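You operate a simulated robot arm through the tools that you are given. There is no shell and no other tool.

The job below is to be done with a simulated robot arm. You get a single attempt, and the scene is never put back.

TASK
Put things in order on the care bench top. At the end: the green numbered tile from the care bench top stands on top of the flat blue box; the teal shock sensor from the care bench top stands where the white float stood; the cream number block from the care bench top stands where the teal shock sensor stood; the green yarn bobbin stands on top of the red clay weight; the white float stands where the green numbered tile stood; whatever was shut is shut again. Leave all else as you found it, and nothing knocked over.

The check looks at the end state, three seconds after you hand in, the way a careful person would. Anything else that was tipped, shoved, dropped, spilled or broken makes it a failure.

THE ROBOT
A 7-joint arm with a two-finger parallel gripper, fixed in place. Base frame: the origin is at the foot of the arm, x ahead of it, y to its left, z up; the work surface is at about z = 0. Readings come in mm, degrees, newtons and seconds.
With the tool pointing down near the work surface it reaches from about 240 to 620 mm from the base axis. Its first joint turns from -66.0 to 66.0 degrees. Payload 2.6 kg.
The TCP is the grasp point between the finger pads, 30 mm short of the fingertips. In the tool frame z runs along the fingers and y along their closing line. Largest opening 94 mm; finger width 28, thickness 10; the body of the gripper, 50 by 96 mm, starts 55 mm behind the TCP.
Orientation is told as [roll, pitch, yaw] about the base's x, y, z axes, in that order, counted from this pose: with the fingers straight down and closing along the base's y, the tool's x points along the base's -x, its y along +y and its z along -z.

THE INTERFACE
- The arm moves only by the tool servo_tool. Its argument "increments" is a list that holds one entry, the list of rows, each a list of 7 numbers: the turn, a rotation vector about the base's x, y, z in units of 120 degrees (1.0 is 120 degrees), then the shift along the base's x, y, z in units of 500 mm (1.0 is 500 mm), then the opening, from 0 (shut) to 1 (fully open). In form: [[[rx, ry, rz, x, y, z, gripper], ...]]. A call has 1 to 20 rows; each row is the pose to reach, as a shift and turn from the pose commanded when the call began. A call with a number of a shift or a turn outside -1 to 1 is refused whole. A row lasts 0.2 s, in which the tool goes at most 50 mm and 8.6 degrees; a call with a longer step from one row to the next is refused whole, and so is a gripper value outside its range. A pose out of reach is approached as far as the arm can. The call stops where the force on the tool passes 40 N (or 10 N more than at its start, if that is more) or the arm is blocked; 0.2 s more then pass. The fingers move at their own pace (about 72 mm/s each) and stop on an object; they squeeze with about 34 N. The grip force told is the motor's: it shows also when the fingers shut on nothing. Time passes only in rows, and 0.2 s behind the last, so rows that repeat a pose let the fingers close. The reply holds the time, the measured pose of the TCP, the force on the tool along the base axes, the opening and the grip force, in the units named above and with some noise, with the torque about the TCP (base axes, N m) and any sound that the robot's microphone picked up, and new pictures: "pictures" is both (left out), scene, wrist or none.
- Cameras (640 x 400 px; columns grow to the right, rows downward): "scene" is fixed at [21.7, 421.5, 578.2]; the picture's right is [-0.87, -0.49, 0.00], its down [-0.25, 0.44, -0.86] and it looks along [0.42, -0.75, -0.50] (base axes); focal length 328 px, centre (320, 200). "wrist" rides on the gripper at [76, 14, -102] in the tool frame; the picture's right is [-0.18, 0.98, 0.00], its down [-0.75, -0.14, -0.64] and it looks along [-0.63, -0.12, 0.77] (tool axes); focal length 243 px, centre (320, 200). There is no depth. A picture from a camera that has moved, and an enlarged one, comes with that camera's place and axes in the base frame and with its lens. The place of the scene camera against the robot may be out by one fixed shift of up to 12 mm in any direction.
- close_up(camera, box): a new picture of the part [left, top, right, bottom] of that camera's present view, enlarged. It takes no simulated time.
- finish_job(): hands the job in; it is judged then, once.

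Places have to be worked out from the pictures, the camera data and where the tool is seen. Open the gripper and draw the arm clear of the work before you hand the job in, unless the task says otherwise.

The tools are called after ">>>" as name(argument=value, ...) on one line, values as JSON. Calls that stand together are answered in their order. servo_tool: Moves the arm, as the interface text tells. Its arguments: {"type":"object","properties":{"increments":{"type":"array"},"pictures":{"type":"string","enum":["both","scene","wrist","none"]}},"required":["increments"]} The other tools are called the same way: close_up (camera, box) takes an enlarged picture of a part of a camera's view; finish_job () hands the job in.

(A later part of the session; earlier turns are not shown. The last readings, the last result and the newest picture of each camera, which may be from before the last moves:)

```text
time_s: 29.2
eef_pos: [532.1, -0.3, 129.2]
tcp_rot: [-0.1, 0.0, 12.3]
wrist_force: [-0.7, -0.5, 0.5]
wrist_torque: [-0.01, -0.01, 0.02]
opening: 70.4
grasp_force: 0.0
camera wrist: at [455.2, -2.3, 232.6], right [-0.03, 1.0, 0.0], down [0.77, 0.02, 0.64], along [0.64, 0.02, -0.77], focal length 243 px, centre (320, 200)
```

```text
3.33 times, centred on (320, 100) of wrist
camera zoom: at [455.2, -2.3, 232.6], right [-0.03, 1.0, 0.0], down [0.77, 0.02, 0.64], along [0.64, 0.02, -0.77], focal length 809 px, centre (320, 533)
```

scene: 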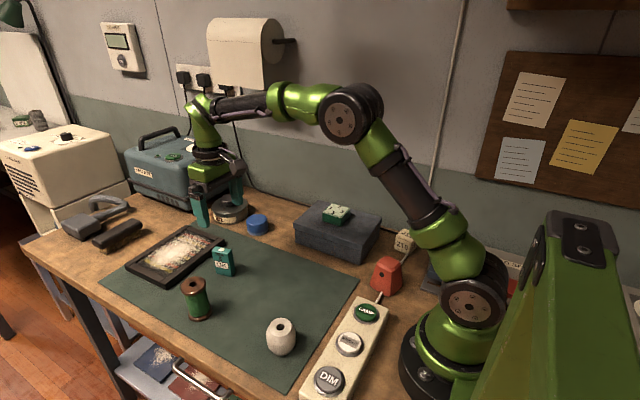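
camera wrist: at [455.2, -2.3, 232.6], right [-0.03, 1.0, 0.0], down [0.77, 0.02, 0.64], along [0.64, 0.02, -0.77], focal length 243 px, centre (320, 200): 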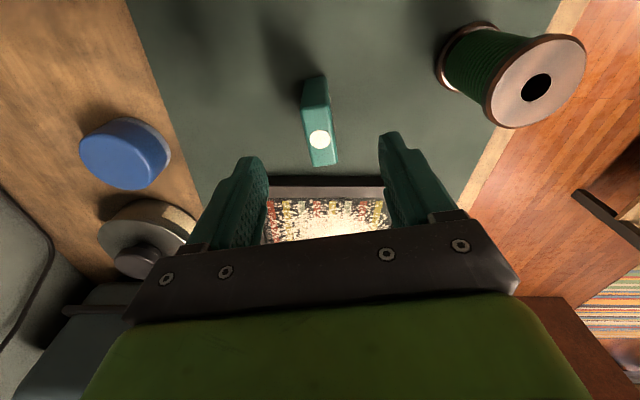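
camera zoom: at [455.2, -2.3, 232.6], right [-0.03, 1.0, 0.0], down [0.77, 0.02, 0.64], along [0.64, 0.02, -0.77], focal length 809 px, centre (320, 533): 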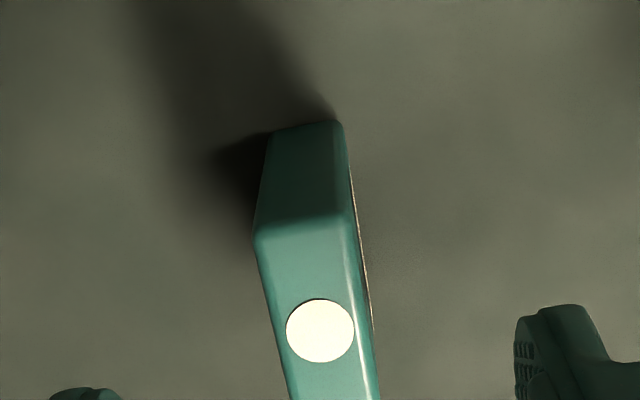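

Refined: sensor centre about (531, 0.4), yaw 12°, top near z 75. I descend straddling it, slowly at the end.

>>> servo_tool(increments=[[[0, 0, 0, -0.0024, 0.0004, -0.03, 0.75], [0, 0, 0, -0.0024, 0.0004, -0.08, 0.75], [0, 0, 0, -0.0024, 0.0004, -0.12, 0.75], [0, 0, 0, -0.0024, 0.0004, -0.15, 0.75], [0, 0, 0, -0.0024, 0.0004, -0.168, 0.75], [0, 0, 0, -0.0024, 0.0004, -0.17, 0.75], [0, 0, 0, -0.0024, 0.0004, -0.17, 0.75]]], pictures="both")

>>> close_up(camera="wrist", box=[224, 120, 416, 240])

```text
time_s: 30.8
eef_pos: [528.9, 1.3, 46.3]
tcp_rot: [0.1, -0.1, 12.3]
wrist_force: [0.5, -0.9, 0.3]
wrist_torque: [-0.01, 0.02, 0.04]
opening: 70.7
grasp_force: 0.0
camera wrist: at [453.3, -0.5, 148.2], right [-0.03, 1.0, 0.0], down [0.77, 0.02, 0.64], along [0.64, 0.02, -0.77], focal length 243 px, centre (320, 200)
```

scene: 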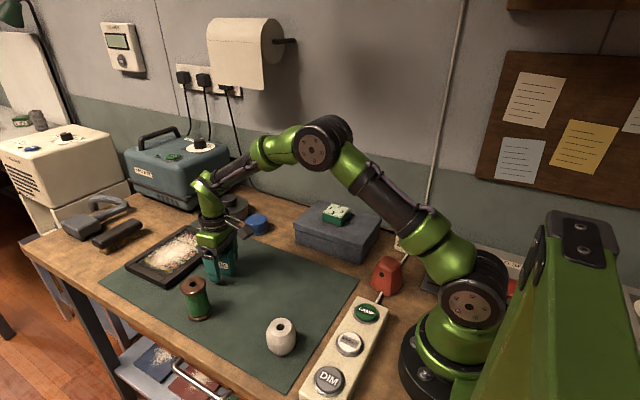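
wrist: 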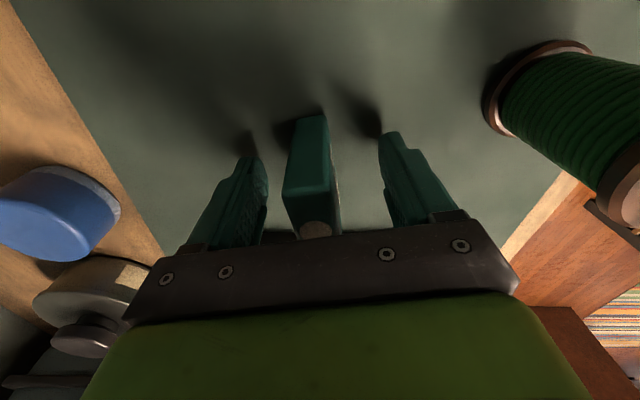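

```text
3.33 times, centred on (320, 180) of wrist
camera zoom: at [453.3, -0.5, 148.2], right [-0.03, 1.0, 0.0], down [0.77, 0.02, 0.64], along [0.64, 0.02, -0.77], focal length 809 px, centre (320, 267)
```

zoom: 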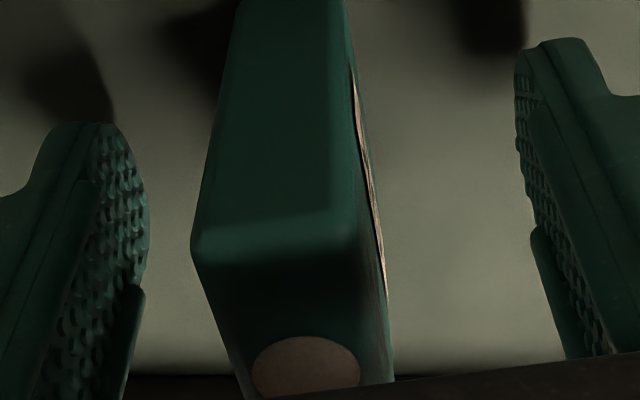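

The sensor sits about 2 mm to the -y side of centre. I correct and close slowly so that both pads meet it gently.

>>> servo_tool(increments=[[[0, 0, 0, 0.0012, -0.0036, 0, 0.75], [0, 0, 0, 0.0012, -0.0036, 0, 0.6], [0, 0, 0, 0.0012, -0.0036, 0, 0.48], [0, 0, 0, 0.0012, -0.0036, 0, 0.4], [0, 0, 0, 0.0012, -0.0036, 0, 0.35], [0, 0, 0, 0.0012, -0.0036, 0, 0.32], [0, 0, 0, 0.0012, -0.0036, 0, 0.29], [0, 0, 0, 0.0012, -0.0036, 0, 0.26], [0, 0, 0, 0.0012, -0.0036, 0, 0.23], [0, 0, 0, 0.0012, -0.0036, 0, 0.2], [0, 0, 0, 0.0012, -0.0036, 0, 0.17], [0, 0, 0, 0.0012, -0.0036, 0, 0.14], [0, 0, 0, 0.0012, -0.0036, 0, 0.1], [0, 0, 0, 0.0012, -0.0036, 0, 0.1]]], pictures="both")

```text
time_s: 33.8
eef_pos: [529.5, 0.6, 46.3]
tcp_rot: [-0.1, -0.1, 12.3]
wrist_force: [-0.6, 0.2, 0.5]
wrist_torque: [0.01, -0.02, -0.01]
opening: 23.6
grasp_force: 33.8
camera wrist: at [453.3, -2.2, 148.7], right [-0.03, 1.0, 0.0], down [0.77, 0.02, 0.64], along [0.64, 0.02, -0.77], focal length 243 px, centre (320, 200)
```

scene: 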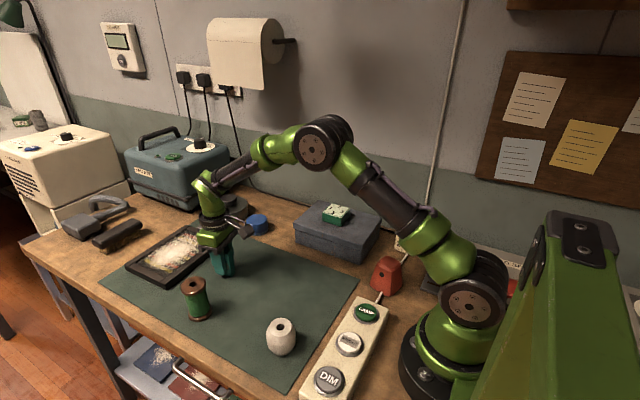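
wrist: 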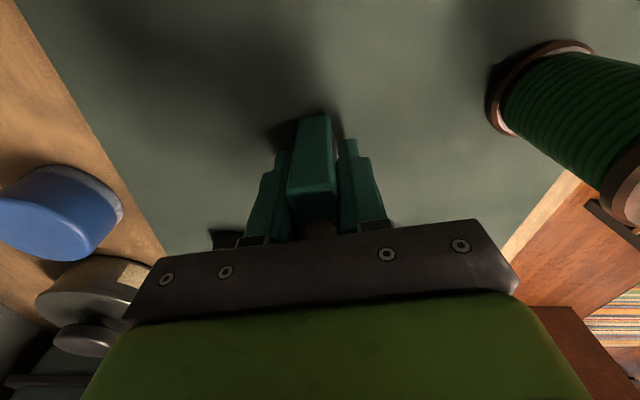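

The sensor is held (23.6 mm, upright). I lift it gently 30 mm and carry it smoothly at a low speed to the float's old place (370, -20).

>>> servo_tool(increments=[[[0, 0, 0, 0, 0, 0.004, 0.1], [0, 0, 0, 0, 0, 0.01, 0.1], [0, 0, 0, 0, 0, 0.02, 0.1], [0, 0, 0, 0, 0, 0.032, 0.1], [0, 0, 0, 0, 0, 0.044, 0.1], [0, 0, 0, 0, 0, 0.054, 0.1], [0, 0, 0, 0, 0, 0.06, 0.1], [0, 0, 0, -0.0065, -0.0008, 0.06, 0.1], [0, 0, 0, -0.0194, -0.0024, 0.06, 0.1], [0, 0, 0, -0.042, -0.0051, 0.06, 0.1], [0, 0, 0, -0.0711, -0.0087, 0.06, 0.1], [0, 0, 0, -0.1034, -0.0127, 0.06, 0.1], [0, 0, 0, -0.1357, -0.0166, 0.06, 0.1], [0, 0, 0, -0.168, -0.0206, 0.06, 0.1], [0, 0, 0, -0.2003, -0.0246, 0.06, 0.1], [0, 0, 0, -0.2326, -0.0285, 0.06, 0.1], [0, 0, 0, -0.2649, -0.0325, 0.06, 0.1], [0, 0, 0, -0.2907, -0.0356, 0.06, 0.1], [0, 0, 0, -0.31, -0.038, 0.06, 0.1], [0, 0, 0, -0.323, -0.0396, 0.06, 0.1]]], pictures="both")

>>> close_up(camera="scene", box=[232, 240, 328, 300])

```text
time_s: 38.0
eef_pos: [368.3, -20.5, 76.4]
tcp_rot: [-0.1, 0.1, 12.3]
wrist_force: [-0.5, 0.4, -1.2]
wrist_torque: [0.0, 0.0, -0.01]
opening: 23.6
grasp_force: 33.7
camera wrist: at [291.7, -22.0, 178.7], right [-0.03, 1.0, 0.0], down [0.77, 0.02, 0.64], along [0.64, 0.02, -0.77], focal length 243 px, centre (320, 200)
```

scene: 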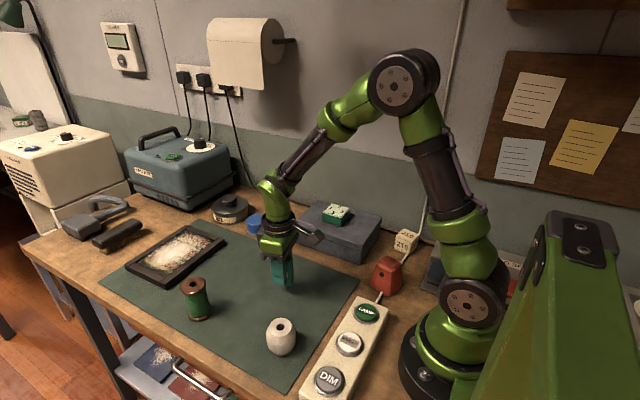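
wrist: 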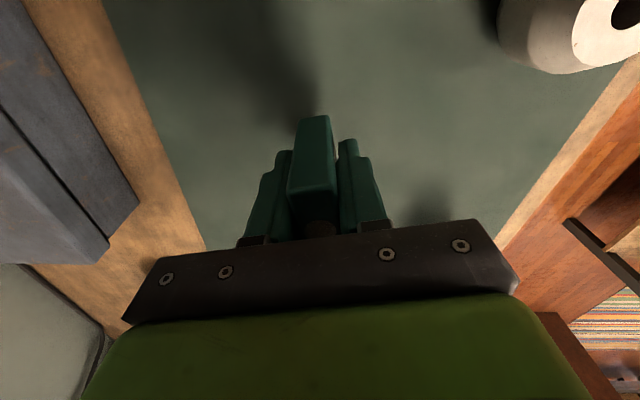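

```text
6.67 times, centred on (280, 270) of scene
camera zoom: at [21.7, 421.5, 578.2], right [-0.87, -0.49, 0.0], down [-0.25, 0.44, -0.86], along [0.42, -0.75, -0.5], focal length 2187 px, centre (587, -267)
```

zoom: 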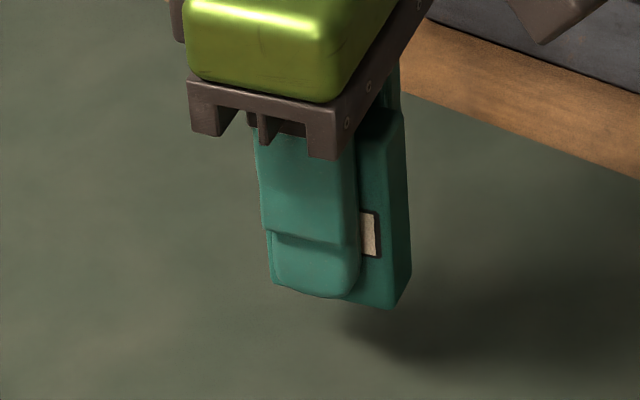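

Over the target (TCP ≈ 369, -19.5). I lower gently to about 3 mm above the mat.

>>> servo_tool(increments=[[[0, 0, 0, 0, 0, -0.006, 0.1], [0, 0, 0, 0, 0, -0.016, 0.1], [0, 0, 0, 0, 0, -0.028, 0.1], [0, 0, 0, 0, 0, -0.038, 0.1], [0, 0, 0, 0, 0, -0.046, 0.1], [0, 0, 0, 0, 0, -0.051, 0.1], [0, 0, 0, 0, 0, -0.054, 0.1], [0, 0, 0, 0, 0, -0.054, 0.1]]], pictures="wrist")

```text
time_s: 39.8
eef_pos: [370.0, -19.1, 48.7]
tcp_rot: [0.1, 0.0, 12.3]
wrist_force: [-0.5, 0.3, -1.6]
wrist_torque: [0.02, 0.02, 0.0]
opening: 23.6
grasp_force: 33.9
camera wrist: at [292.6, -21.5, 151.5], right [-0.03, 1.0, 0.0], down [0.77, 0.02, 0.64], along [0.64, 0.02, -0.77], focal length 243 px, centre (320, 200)
```

wrist: 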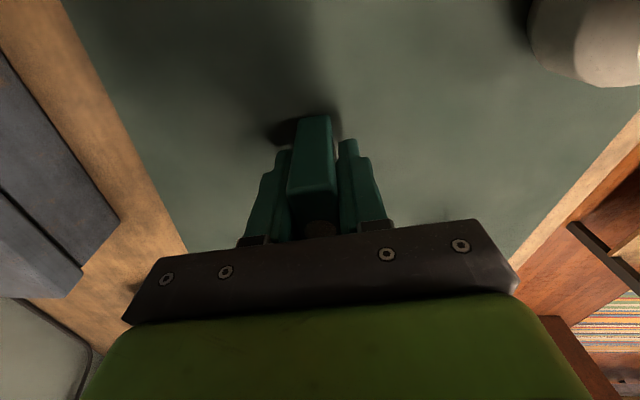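

About 2.8 mm remain. I lower in half-millimetre steps for a soft set-down.

>>> servo_tool(increments=[[[0, 0, 0, 0, 0, -0.001, 0.1], [0, 0, 0, 0, 0, -0.002, 0.1], [0, 0, 0, 0, 0, -0.003, 0.1], [0, 0, 0, 0, 0, -0.004, 0.1], [0, 0, 0, 0, 0, -0.005, 0.1]]], pictures="none")

```text
time_s: 41.0
eef_pos: [369.8, -20.0, 47.4]
tcp_rot: [0.0, 0.0, 12.4]
wrist_force: [-0.3, -0.3, -1.1]
wrist_torque: [-0.04, -0.02, -0.01]
opening: 23.9
grasp_force: 34.2
```

No contact yet at z ≈ 47. I continue with half-millimetre steps.

>>> servo_tool(increments=[[[0, 0, 0, 0, 0, -0.001, 0.1], [0, 0, 0, 0, 0, -0.002, 0.1], [0, 0, 0, 0, 0, -0.003, 0.1]]], pictures="none")

```text
time_s: 41.8
eef_pos: [368.8, -19.0, 47.7]
tcp_rot: [-0.1, 0.0, 12.4]
wrist_force: [-1.6, -0.7, 7.6]
wrist_torque: [-0.05, 0.19, 0.01]
opening: 24.0
grasp_force: 33.6
```

Soft contact at 8 N. I release slowly, widening both fingers before rising.

>>> servo_tool(increments=[[[0, 0, 0, 0, 0, 0.001, 0.1], [0, 0, 0, 0, 0, 0.001, 0.2], [0, 0, 0, 0, 0, 0.001, 0.25], [0, 0, 0, 0, 0, 0.001, 0.28], [0, 0, 0, 0, 0, 0.001, 0.33], [0, 0, 0, 0, 0, 0.001, 0.4], [0, 0, 0, 0, 0, 0.001, 0.55], [0, 0, 0, 0, 0, 0.001, 0.75], [0, 0, 0, 0, 0, 0.001, 0.8], [0, 0, 0, 0, 0, 0.001, 0.8]]], pictures="wrist")

```text
time_s: 44.0
eef_pos: [368.9, -19.4, 47.7]
tcp_rot: [0.0, 0.0, 12.3]
wrist_force: [-0.6, 0.8, 0.5]
wrist_torque: [-0.01, -0.03, 0.01]
opening: 75.3
grasp_force: 0.0
camera wrist: at [292.3, -22.1, 149.1], right [-0.03, 1.0, 0.0], down [0.77, 0.02, 0.64], along [0.64, 0.02, -0.77], focal length 243 px, centre (320, 200)
```

wrist: 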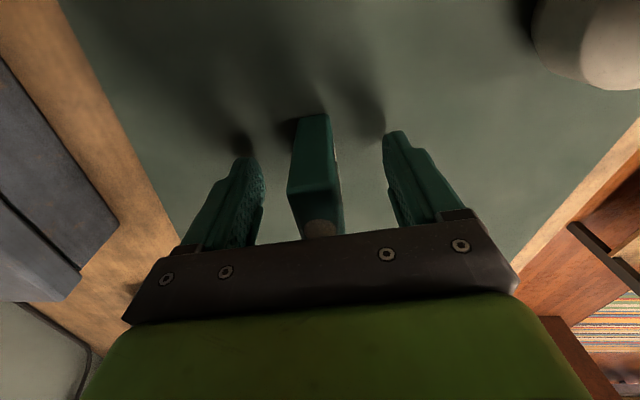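

The sensor stands on its own with the fingers clear on both sides. I rise straight up and check.

>>> servo_tool(increments=[[[0, 0, 0, 0, 0, 0.02, 0.8], [0, 0, 0, 0, 0, 0.06, 0.8], [0, 0, 0, 0, 0, 0.12, 0.8], [0, 0, 0, 0, 0, 0.2, 0.8], [0, 0, 0, 0, 0, 0.28, 0.8], [0, 0, 0, 0, 0, 0.32, 0.8]]], pictures="both")

>>> close_up(camera="scene", box=[232, 240, 328, 300])

```text
time_s: 45.4
eef_pos: [368.7, -17.1, 206.6]
tcp_rot: [0.0, 0.0, 12.3]
wrist_force: [0.6, -0.3, -0.4]
wrist_torque: [-0.03, 0.0, -0.01]
opening: 75.2
grasp_force: 0.1
camera wrist: at [292.2, -19.4, 309.5], right [-0.03, 1.0, 0.0], down [0.77, 0.02, 0.64], along [0.64, 0.02, -0.77], focal length 243 px, centre (320, 200)
```

scene: 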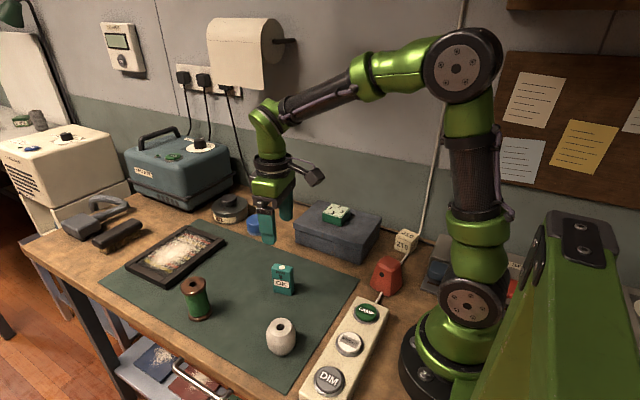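
wrist: 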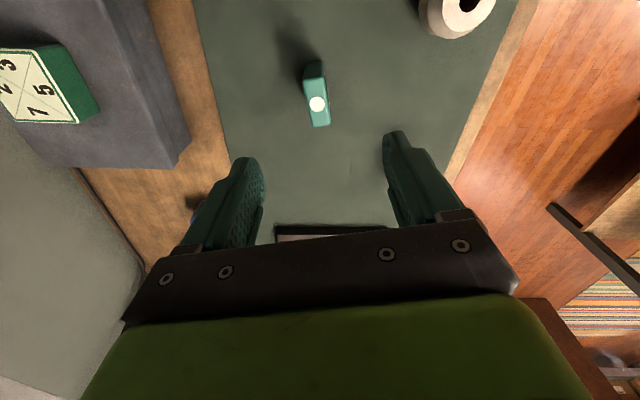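

```text
6.67 times, centred on (280, 270) of scene
camera zoom: at [21.7, 421.5, 578.2], right [-0.87, -0.49, 0.0], down [-0.25, 0.44, -0.86], along [0.42, -0.75, -0.5], focal length 2187 px, centre (587, -267)
```

zoom: 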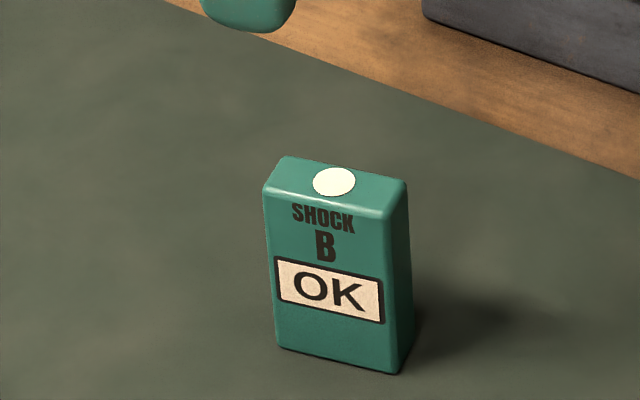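

The shock sensor still reads OK and stands upright. Next the cream 210 block, estimated near (170, -325) with yaw about -10°; I fly high over to view it.

>>> servo_tool(increments=[[[0, 0, -0.02, -0.04, -0.06, 0.01, 0.8], [0, 0, -0.04, -0.08, -0.124, 0.02, 0.8], [0, 0, -0.06, -0.12, -0.187, 0.03, 0.8], [0, 0, -0.085, -0.16, -0.25, 0.03, 0.8], [0, 0, -0.11, -0.2, -0.31, 0.03, 0.8], [0, 0, -0.13, -0.24, -0.375, 0.03, 0.8], [0, 0, -0.15, -0.28, -0.436, 0.03, 0.8], [0, 0, -0.17, -0.325, -0.5, 0.03, 0.8], [0, 0, -0.186, -0.36, -0.55, 0.03, 0.8], [0, 0, -0.186, -0.368, -0.566, 0.03, 0.8], [0, 0, -0.186, -0.368, -0.566, 0.03, 0.8]]], pictures="both")

>>> close_up(camera="wrist", box=[220, 0, 420, 125])

```text
time_s: 47.8
eef_pos: [184.9, -302.5, 220.2]
tcp_rot: [0.0, 0.0, -10.1]
wrist_force: [0.5, -0.4, 0.0]
wrist_torque: [-0.01, 0.02, -0.03]
opening: 75.3
grasp_force: 0.0
camera wrist: at [113.1, -274.9, 322.6], right [0.35, 0.94, 0.0], down [0.72, -0.27, 0.64], along [0.6, -0.23, -0.77], focal length 243 px, centre (320, 200)
```

scene: 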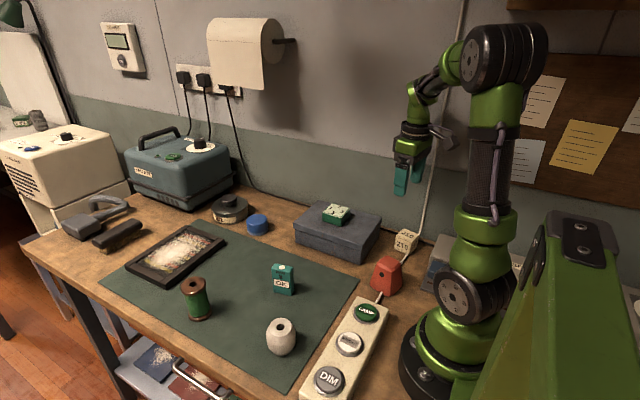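
wrist: 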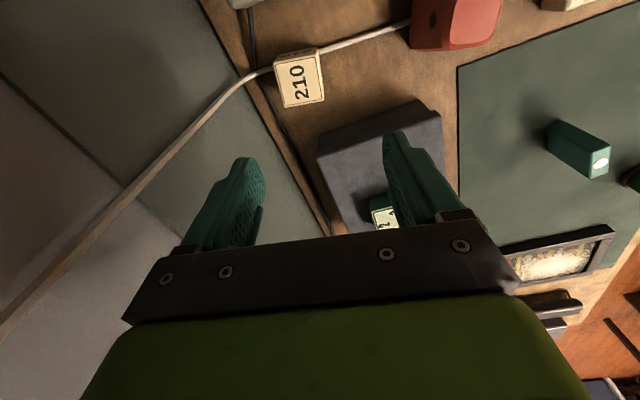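

```text
3.20 times, centred on (320, 62) of wrist
camera zoom: at [113.1, -274.9, 322.6], right [0.35, 0.94, 0.0], down [0.72, -0.27, 0.64], along [0.6, -0.23, -0.77], focal length 776 px, centre (320, 640)
```

zoom: 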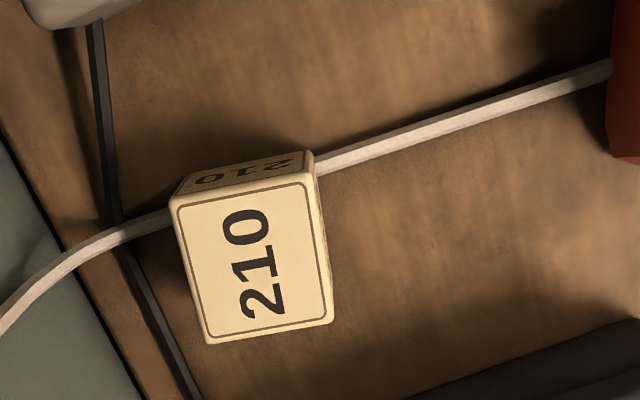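

The block is a 45 mm cube centred at about (170, -319), yaw -11°, with the wall near y -390 and the cable under its -x edge. I move above it with a 62 mm opening and re-check alignment.

>>> servo_tool(increments=[[[0, 0, -0.0067, -0.012, -0.014, -0.02, 0.66], [0, 0, -0.0067, -0.024, -0.027, -0.06, 0.66], [0, 0, -0.0067, -0.031, -0.034, -0.11, 0.66], [0, 0, -0.0067, -0.031, -0.034, -0.16, 0.66], [0, 0, -0.0067, -0.031, -0.034, -0.18, 0.66], [0, 0, -0.0067, -0.031, -0.034, -0.18, 0.66]]], pictures="both")

>>> close_up(camera="wrist", box=[220, 40, 420, 165])

>>> close_up(camera="scene", box=[350, 160, 478, 240])

```text
time_s: 49.2
eef_pos: [170.3, -319.2, 129.5]
tcp_rot: [0.0, 0.0, -10.7]
wrist_force: [-0.3, -0.4, 0.0]
wrist_torque: [0.0, -0.01, -0.03]
opening: 61.8
grasp_force: 0.1
camera wrist: at [98.7, -290.8, 231.4], right [0.37, 0.93, 0.0], down [0.71, -0.28, 0.64], along [0.6, -0.23, -0.77], focal length 243 px, centre (320, 200)
```

scene: 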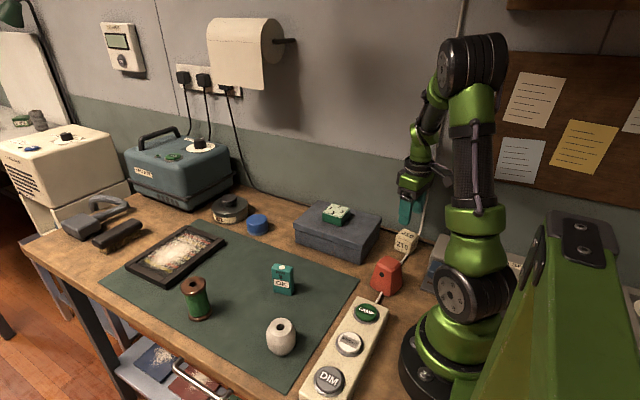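
wrist: 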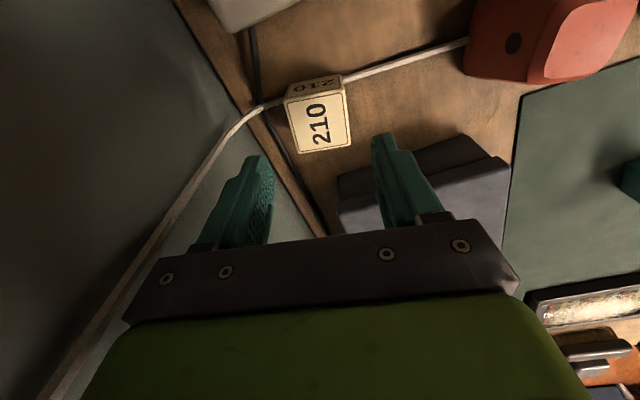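

```text
3.20 times, centred on (320, 102) of wrist
camera zoom: at [98.7, -290.8, 231.4], right [0.37, 0.93, 0.0], down [0.71, -0.28, 0.64], along [0.6, -0.23, -0.77], focal length 776 px, centre (320, 512)
```

zoom: 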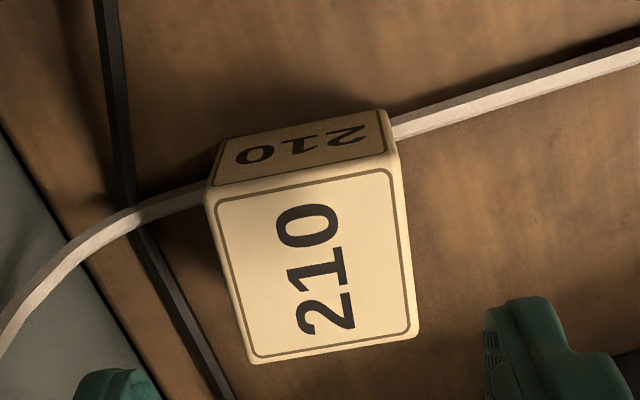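

```text
5.00 times, centred on (414, 200) of scene
camera zoom: at [21.7, 421.5, 578.2], right [-0.87, -0.49, 0.0], down [-0.25, 0.44, -0.86], along [0.42, -0.75, -0.5], focal length 1640 px, centre (-150, 200)
```

zoom: 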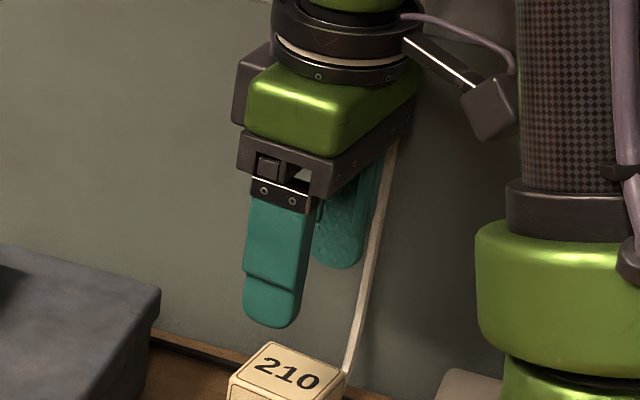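

TCP is centred on the block within a millimetre. I go down to just above its top and verify the straddle before going lower.

>>> servo_tool(increments=[[[0, 0, 0, -0.001, -0.001, -0.04, 0.66], [0, 0, 0, -0.002, -0.001, -0.08, 0.66], [0, 0, 0, -0.002, -0.001, -0.1, 0.66], [0, 0, 0, -0.002, -0.001, -0.1, 0.66]]], pictures="wrist")

>>> close_up(camera="wrist", box=[200, 80, 440, 230])

```text
time_s: 50.2
eef_pos: [169.8, -318.7, 79.9]
tcp_rot: [0.0, 0.0, -10.7]
wrist_force: [0.2, -0.2, 0.7]
wrist_torque: [0.0, 0.01, -0.03]
opening: 62.2
grasp_force: 0.0
camera wrist: at [98.0, -290.6, 183.5], right [0.37, 0.93, 0.0], down [0.71, -0.28, 0.64], along [0.6, -0.23, -0.77], focal length 243 px, centre (320, 200)
```

wrist: 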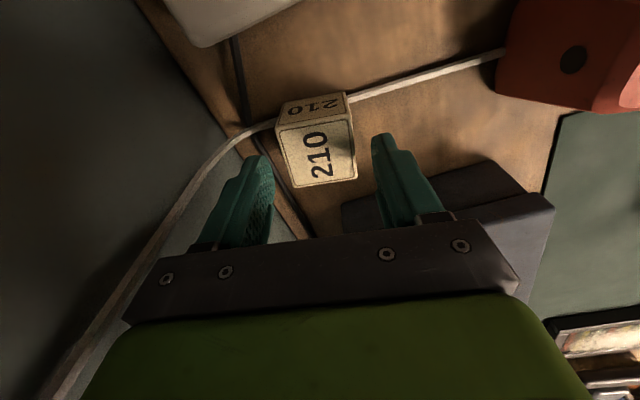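

```text
2.67 times, centred on (320, 155) of wrist
camera zoom: at [98.0, -290.6, 183.5], right [0.37, 0.93, 0.0], down [0.71, -0.28, 0.64], along [0.6, -0.23, -0.77], focal length 647 px, centre (320, 320)
```

zoom: 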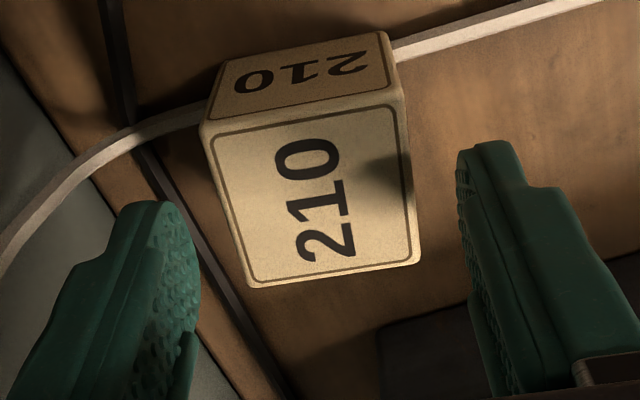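

Alignment is good (block at 170, -319; tool within 1 mm). I descend the remaining 39 mm, keeping fingertips about 12 mm above the bench to clear the cable.

>>> servo_tool(increments=[[[0, 0, 0, 0, -0.001, -0.02, 0.66], [0, 0, 0, 0, -0.001, -0.045, 0.66], [0, 0, 0, 0, -0.001, -0.065, 0.66], [0, 0, 0, 0, -0.001, -0.078, 0.66], [0, 0, 0, 0, -0.001, -0.078, 0.66]]], pictures="both")

>>> close_up(camera="wrist", box=[200, 80, 440, 230])

```text
time_s: 51.4
eef_pos: [168.8, -320.1, 40.9]
tcp_rot: [0.0, 0.0, -10.8]
wrist_force: [0.5, 0.7, -0.3]
wrist_torque: [-0.03, 0.03, -0.01]
opening: 62.0
grasp_force: 0.1
camera wrist: at [96.8, -291.0, 144.0], right [0.37, 0.93, 0.0], down [0.71, -0.28, 0.64], along [0.6, -0.23, -0.77], focal length 243 px, centre (320, 200)
```

scene: 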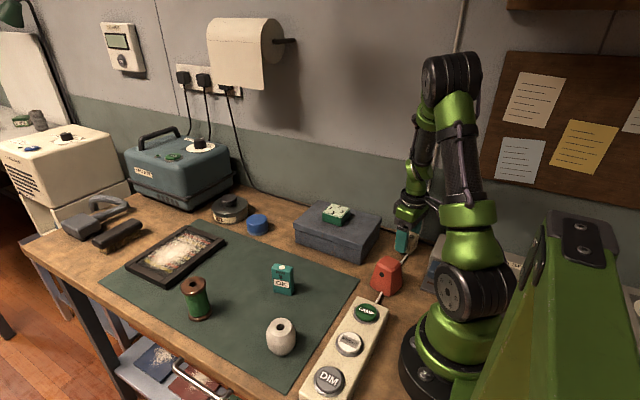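
wrist: 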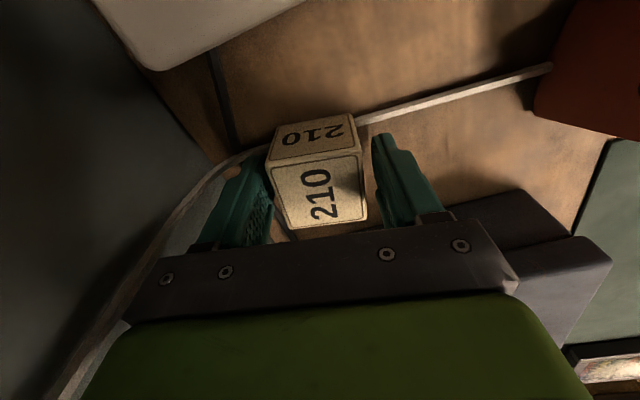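

```text
2.67 times, centred on (320, 155) of wrist
camera zoom: at [96.8, -291.0, 144.0], right [0.37, 0.93, 0.0], down [0.71, -0.28, 0.64], along [0.6, -0.23, -0.77], focal length 647 px, centre (320, 320)
```

zoom: 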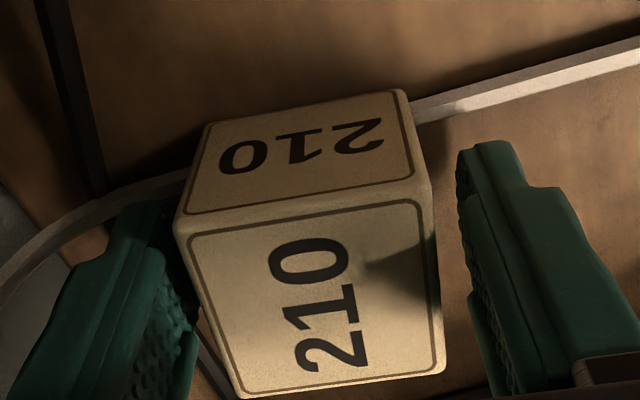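

The block sits evenly between the pads, no contact. I close on it.

>>> servo_tool(increments=[[[0, 0, 0, 0, 0, 0, 0.6], [0, 0, 0, 0, 0, 0, 0.54], [0, 0, 0, 0, 0, 0, 0.5], [0, 0, 0, 0, 0, 0, 0.46], [0, 0, 0, 0, 0, 0, 0.4], [0, 0, 0, 0, 0, 0, 0.3], [0, 0, 0, 0, 0, 0, 0.3]]], pictures="wrist")

```text
time_s: 53.0
eef_pos: [167.4, -320.6, 40.6]
tcp_rot: [0.0, 0.0, -10.7]
wrist_force: [-0.8, -0.9, 0.7]
wrist_torque: [-0.01, 0.01, 0.03]
opening: 50.4
grasp_force: 34.4
camera wrist: at [96.8, -291.0, 144.1], right [0.37, 0.93, 0.0], down [0.71, -0.28, 0.64], along [0.6, -0.23, -0.77], focal length 243 px, centre (320, 200)
```

wrist: 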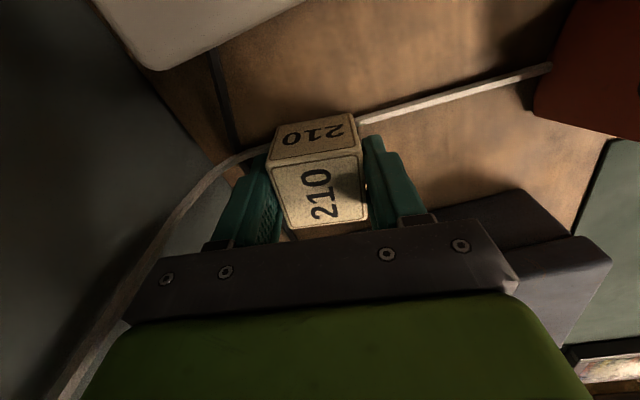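

Block held (50 mm, 34 N). I lift it straight up to 200 mm and carry it over to the sensor's former place (531, 0).

>>> servo_tool(increments=[[[0, 0, 0, 0, 0, 0.02, 0.3], [0, 0, 0, 0, 0, 0.08, 0.3], [0, 0, 0, 0, 0, 0.16, 0.3], [0, 0, 0, 0, 0, 0.24, 0.3], [0, 0, 0, 0, 0, 0.32, 0.3], [0, 0, 0, 0.03, 0.0266, 0.32, 0.3], [0, 0, 0, 0.0903, 0.0797, 0.32, 0.3], [0, 0, 0, 0.1506, 0.133, 0.32, 0.3], [0, 0, 0, 0.211, 0.186, 0.32, 0.3], [0, 0, 0, 0.271, 0.239, 0.32, 0.3], [0, 0, 0, 0.331, 0.292, 0.32, 0.3], [0, 0, 0, 0.392, 0.346, 0.32, 0.3], [0, 0, 0, 0.452, 0.399, 0.32, 0.3], [0, 0, 0, 0.512, 0.452, 0.32, 0.3], [0, 0, 0, 0.572, 0.505, 0.32, 0.3], [0, 0, 0, 0.633, 0.558, 0.32, 0.3], [0, 0, 0, 0.69, 0.609, 0.32, 0.3], [0, 0, 0, 0.7228, 0.638, 0.32, 0.3], [0, 0, 0, 0.7228, 0.638, 0.32, 0.3]]], pictures="both")

```text
time_s: 57.0
eef_pos: [528.4, 2.4, 201.6]
tcp_rot: [0.1, 0.0, -10.7]
wrist_force: [0.6, -0.3, -1.0]
wrist_torque: [-0.02, -0.01, -0.04]
opening: 50.4
grasp_force: 34.1
camera wrist: at [456.8, 30.4, 304.3], right [0.37, 0.93, 0.0], down [0.71, -0.28, 0.64], along [0.6, -0.23, -0.77], focal length 243 px, centre (320, 200)
```

scene: 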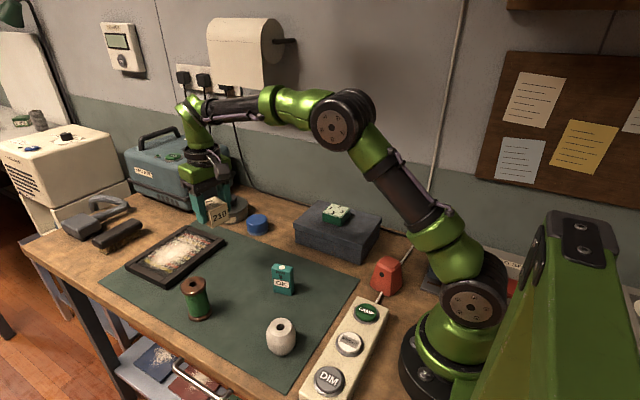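
wrist: 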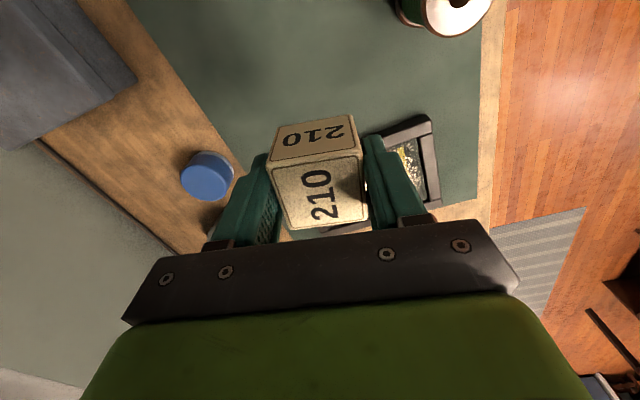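

The block hangs over the spot; I lower it to about 10 mm above the mat with a small correction.

>>> servo_tool(increments=[[[0, 0, 0, 0.003, -0.0046, -0.06, 0.3], [0, 0, 0, 0.003, -0.0046, -0.14, 0.3], [0, 0, 0, 0.003, -0.0046, -0.21, 0.3], [0, 0, 0, 0.003, -0.0046, -0.265, 0.3], [0, 0, 0, 0.003, -0.0046, -0.295, 0.3], [0, 0, 0, 0.003, -0.0046, -0.3, 0.3], [0, 0, 0, 0.003, -0.0046, -0.3, 0.3]]], pictures="both")

```text
time_s: 58.6
eef_pos: [530.4, -5.1, 51.4]
tcp_rot: [0.1, 0.0, -10.8]
wrist_force: [-0.4, -0.3, -0.2]
wrist_torque: [-0.01, 0.01, 0.04]
opening: 50.7
grasp_force: 34.2
camera wrist: at [459.3, 23.9, 153.2], right [0.37, 0.93, 0.0], down [0.71, -0.28, 0.64], along [0.6, -0.23, -0.77], focal length 243 px, centre (320, 200)
```

scene: 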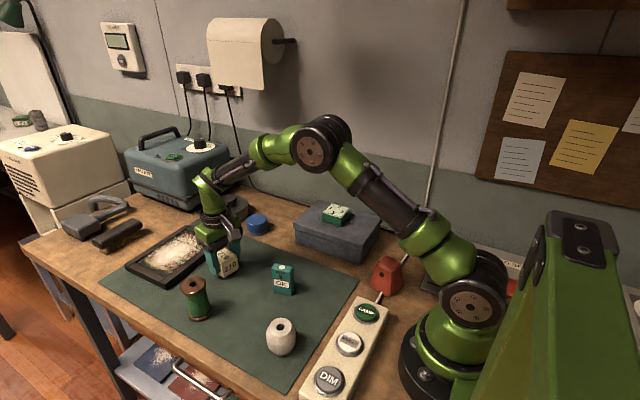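
wrist: 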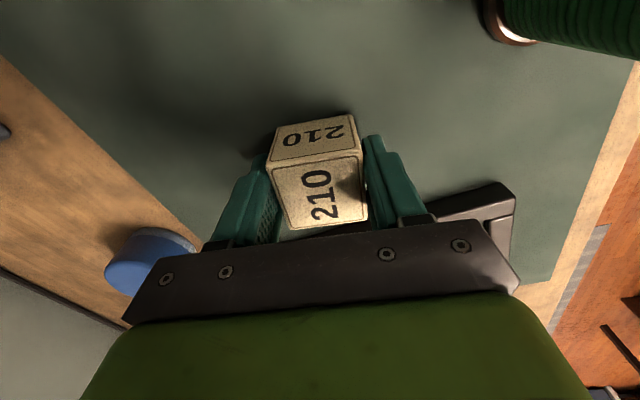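

I correct the ~4 mm y drift and lower to just above the mat.

>>> servo_tool(increments=[[[0, 0, 0, -0.001, 0.004, -0.002, 0.3], [0, 0, 0, -0.002, 0.0084, -0.006, 0.3], [0, 0, 0, -0.002, 0.0084, -0.01, 0.3], [0, 0, 0, -0.002, 0.0084, -0.012, 0.3], [0, 0, 0, -0.002, 0.0084, -0.012, 0.3]]], pictures="wrist")

```text
time_s: 59.8
eef_pos: [531.5, 1.4, 45.9]
tcp_rot: [0.0, 0.0, -10.8]
wrist_force: [0.8, 0.4, -0.7]
wrist_torque: [0.01, 0.0, 0.0]
opening: 50.6
grasp_force: 33.8
camera wrist: at [459.1, 28.5, 148.5], right [0.37, 0.93, 0.0], down [0.71, -0.28, 0.64], along [0.6, -0.23, -0.77], focal length 243 px, centre (320, 200)
```

wrist: 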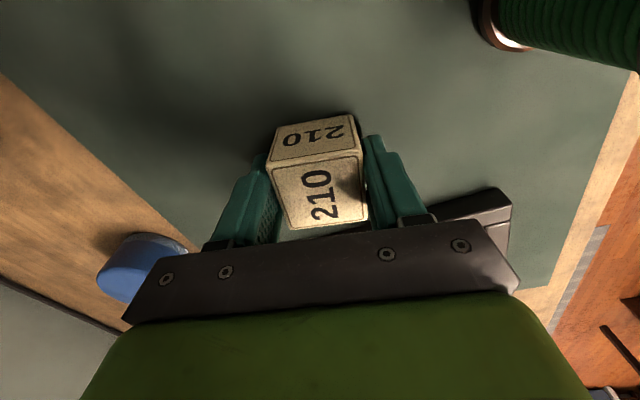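

Position is right (block centre ≈ 532, 0.6). I lower in small steps to contact.

>>> servo_tool(increments=[[[0, 0, 0, -0.001, 0, -0.002, 0.3], [0, 0, 0, -0.001, 0, -0.004, 0.3], [0, 0, 0, -0.001, 0, -0.0055, 0.3], [0, 0, 0, -0.001, 0, -0.007, 0.3]]], pictures="none")

```text
time_s: 60.8
eef_pos: [530.6, 0.3, 44.9]
tcp_rot: [0.2, -0.1, -10.9]
wrist_force: [-7.6, 1.4, 17.3]
wrist_torque: [0.01, 0.38, 0.0]
opening: 50.6
grasp_force: 33.7
```

Contact at 17 N. I unload slightly, release, and rise straight up.

>>> servo_tool(increments=[[[0, 0, 0, 0, 0, 0.002, 0.3], [0, 0, 0, 0, 0, 0.003, 0.3], [0, 0, 0, 0, 0, 0.003, 0.55], [0, 0, 0, 0, 0, 0.003, 0.65], [0, 0, 0, 0, 0, 0.003, 0.8], [0, 0, 0, 0, 0, 0.003, 0.85], [0, 0, 0, 0, 0, 0.03, 0.85], [0, 0, 0, 0, 0, 0.09, 0.85], [0, 0, 0, 0, 0, 0.17, 0.85], [0, 0, 0, 0, 0, 0.25, 0.85], [0, 0, 0, 0, 0, 0.31, 0.85]]], pictures="both")

>>> close_up(camera="scene", box=[160, 220, 320, 320])

>>> close_up(camera="wrist", box=[220, 0, 480, 160])

```text
time_s: 63.2
eef_pos: [525.5, -2.1, 196.0]
tcp_rot: [0.0, 0.0, -10.9]
wrist_force: [-0.2, 0.4, 0.3]
wrist_torque: [0.03, 0.0, 0.0]
opening: 79.9
grasp_force: 0.1
camera wrist: at [455.6, 26.2, 299.2], right [0.37, 0.93, 0.0], down [0.71, -0.28, 0.64], along [0.6, -0.23, -0.77], focal length 243 px, centre (320, 200)
```

scene: 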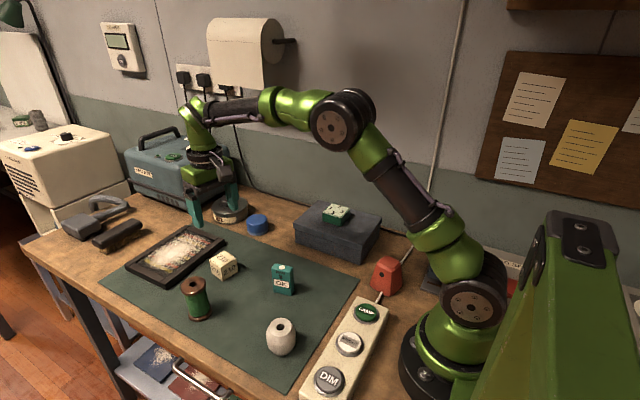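
wrist: 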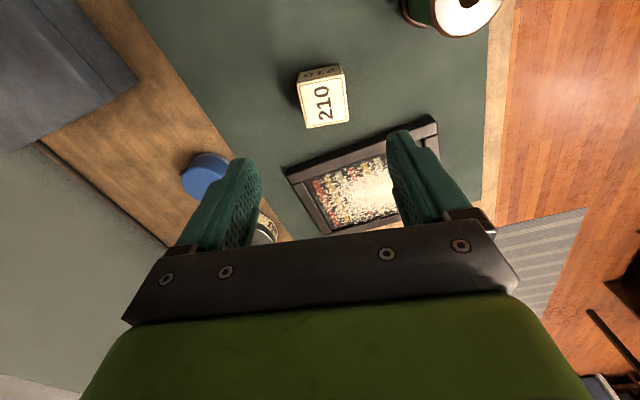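

```text
4.00 times, centred on (240, 270) of scene
camera zoom: at [21.7, 421.5, 578.2], right [-0.87, -0.49, 0.0], down [-0.25, 0.44, -0.86], along [0.42, -0.75, -0.5], focal length 1312 px, centre (640, -80)
```

zoom: 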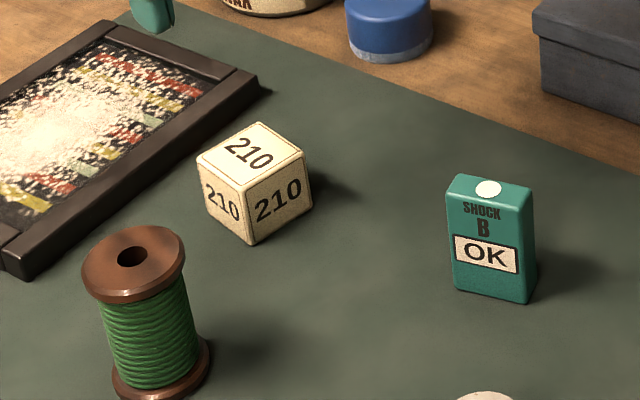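

```text
2.46 times, centred on (350, 80) of wrist
camera zoom: at [455.6, 26.2, 299.2], right [0.37, 0.93, 0.0], down [0.71, -0.28, 0.64], along [0.6, -0.23, -0.77], focal length 597 px, centre (246, 495)
```

zoom: 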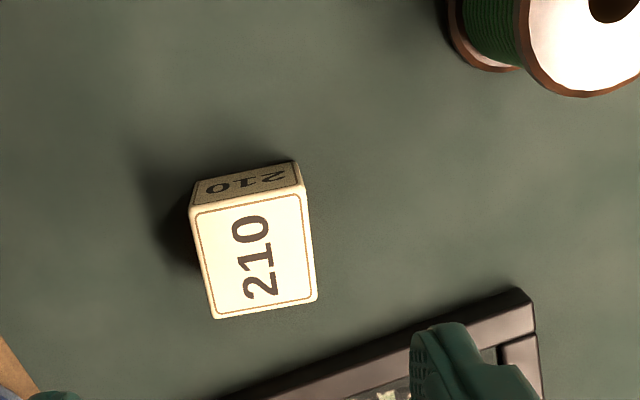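

The block stands upright where the sensor was, and the sensor still reads OK. Last is the green bobbin near (494, 118); I move above it to measure.

>>> servo_tool(increments=[[[0, 0, 0.02, -0.02, 0.04, 0.03, 1], [0, 0, 0.045, -0.045, 0.1, 0.066, 1], [0, 0, 0.07, -0.07, 0.16, 0.066, 1], [0, 0, 0.091, -0.094, 0.204, 0.066, 1], [0, 0, 0.091, -0.094, 0.204, 0.066, 1]]], pictures="both")

>>> close_up(camera="wrist", box=[220, 20, 460, 170])

>>> close_up(camera="scene", box=[168, 265, 232, 325])

```text
time_s: 64.4
eef_pos: [483.5, 103.5, 230.4]
tcp_rot: [0.0, -0.1, 0.1]
wrist_force: [0.1, 0.1, -0.5]
wrist_torque: [-0.02, 0.0, -0.01]
opening: 93.9
grasp_force: 0.0
camera wrist: at [407.3, 117.6, 332.4], right [0.18, 0.98, 0.0], down [0.75, -0.14, 0.64], along [0.63, -0.12, -0.77], focal length 243 px, centre (320, 200)
```

scene: 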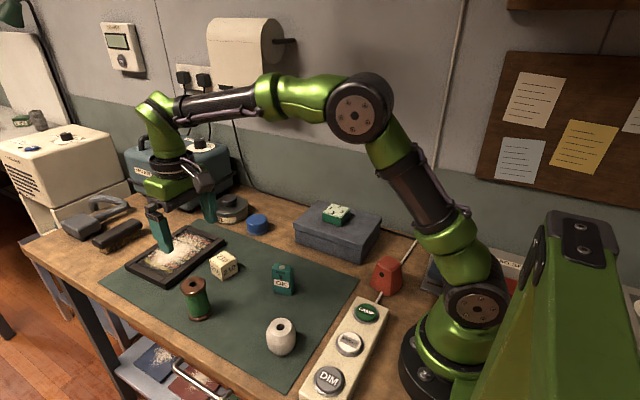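
wrist: 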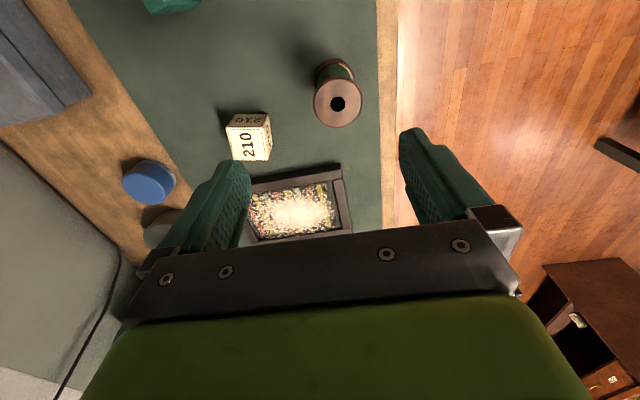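

```text
2.67 times, centred on (340, 95) of wrist
camera zoom: at [407.3, 117.6, 332.4], right [0.18, 0.98, 0.0], down [0.75, -0.14, 0.64], along [0.63, -0.12, -0.77], focal length 647 px, centre (267, 480)
```

zoom: 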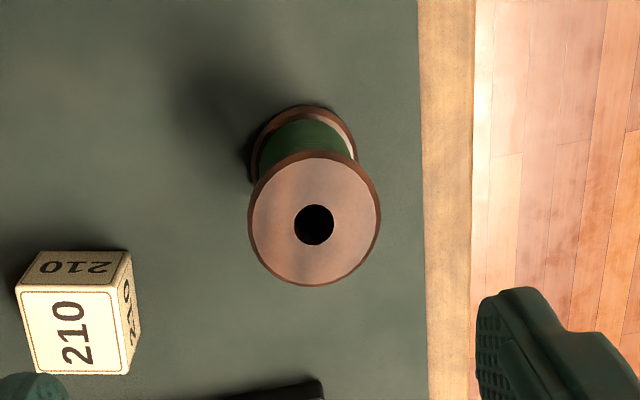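

```text
6.67 times, centred on (200, 295) of scene
camera zoom: at [21.7, 421.5, 578.2], right [-0.87, -0.49, 0.0], down [-0.25, 0.44, -0.86], along [0.42, -0.75, -0.5], focal length 2187 px, centre (1120, -433)
```

zoom: 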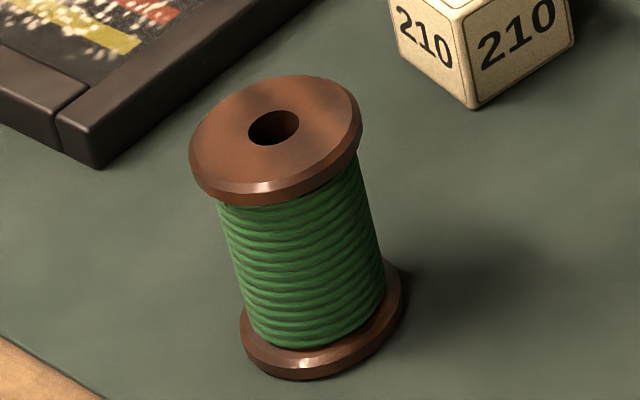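

The bobbin is about 50 mm in diameter and ~85 mm tall, centred near (490, 120). I come closer above it to refine.

>>> servo_tool(increments=[[[0, 0, 0, 0.006, 0.016, -0.04, 1], [0, 0, 0, 0.0134, 0.0328, -0.1, 1], [0, 0, 0, 0.0134, 0.0328, -0.15, 1], [0, 0, 0, 0.0134, 0.0328, -0.15, 1]]], pictures="wrist")

>>> close_up(camera="wrist", box=[200, 40, 440, 190])

```text
time_s: 65.4
eef_pos: [490.5, 117.5, 154.8]
tcp_rot: [0.0, -0.1, 0.1]
wrist_force: [0.6, -0.2, 0.1]
wrist_torque: [0.04, 0.03, -0.02]
opening: 93.9
grasp_force: 0.0
camera wrist: at [415.1, 131.0, 257.2], right [0.18, 0.98, 0.0], down [0.75, -0.14, 0.64], along [0.63, -0.12, -0.77], focal length 243 px, centre (320, 200)
```

wrist: 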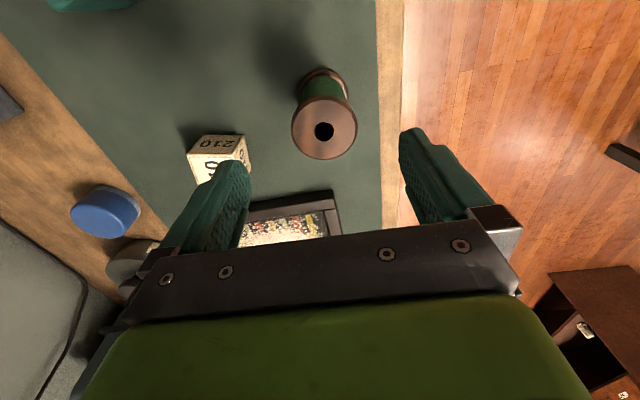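

```text
2.67 times, centred on (320, 115) of wrist
camera zoom: at [415.1, 131.0, 257.2], right [0.18, 0.98, 0.0], down [0.75, -0.14, 0.64], along [0.63, -0.12, -0.77], focal length 647 px, centre (320, 427)
```

zoom: 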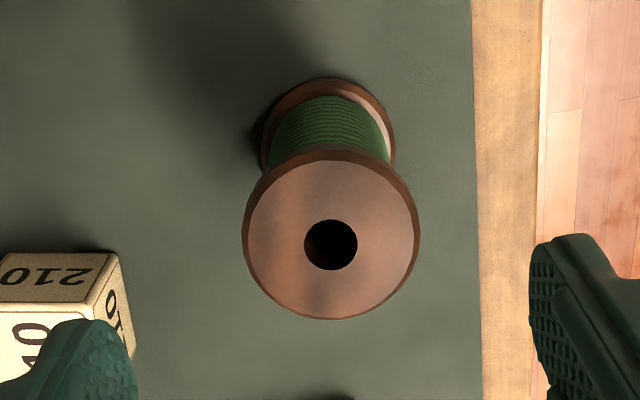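

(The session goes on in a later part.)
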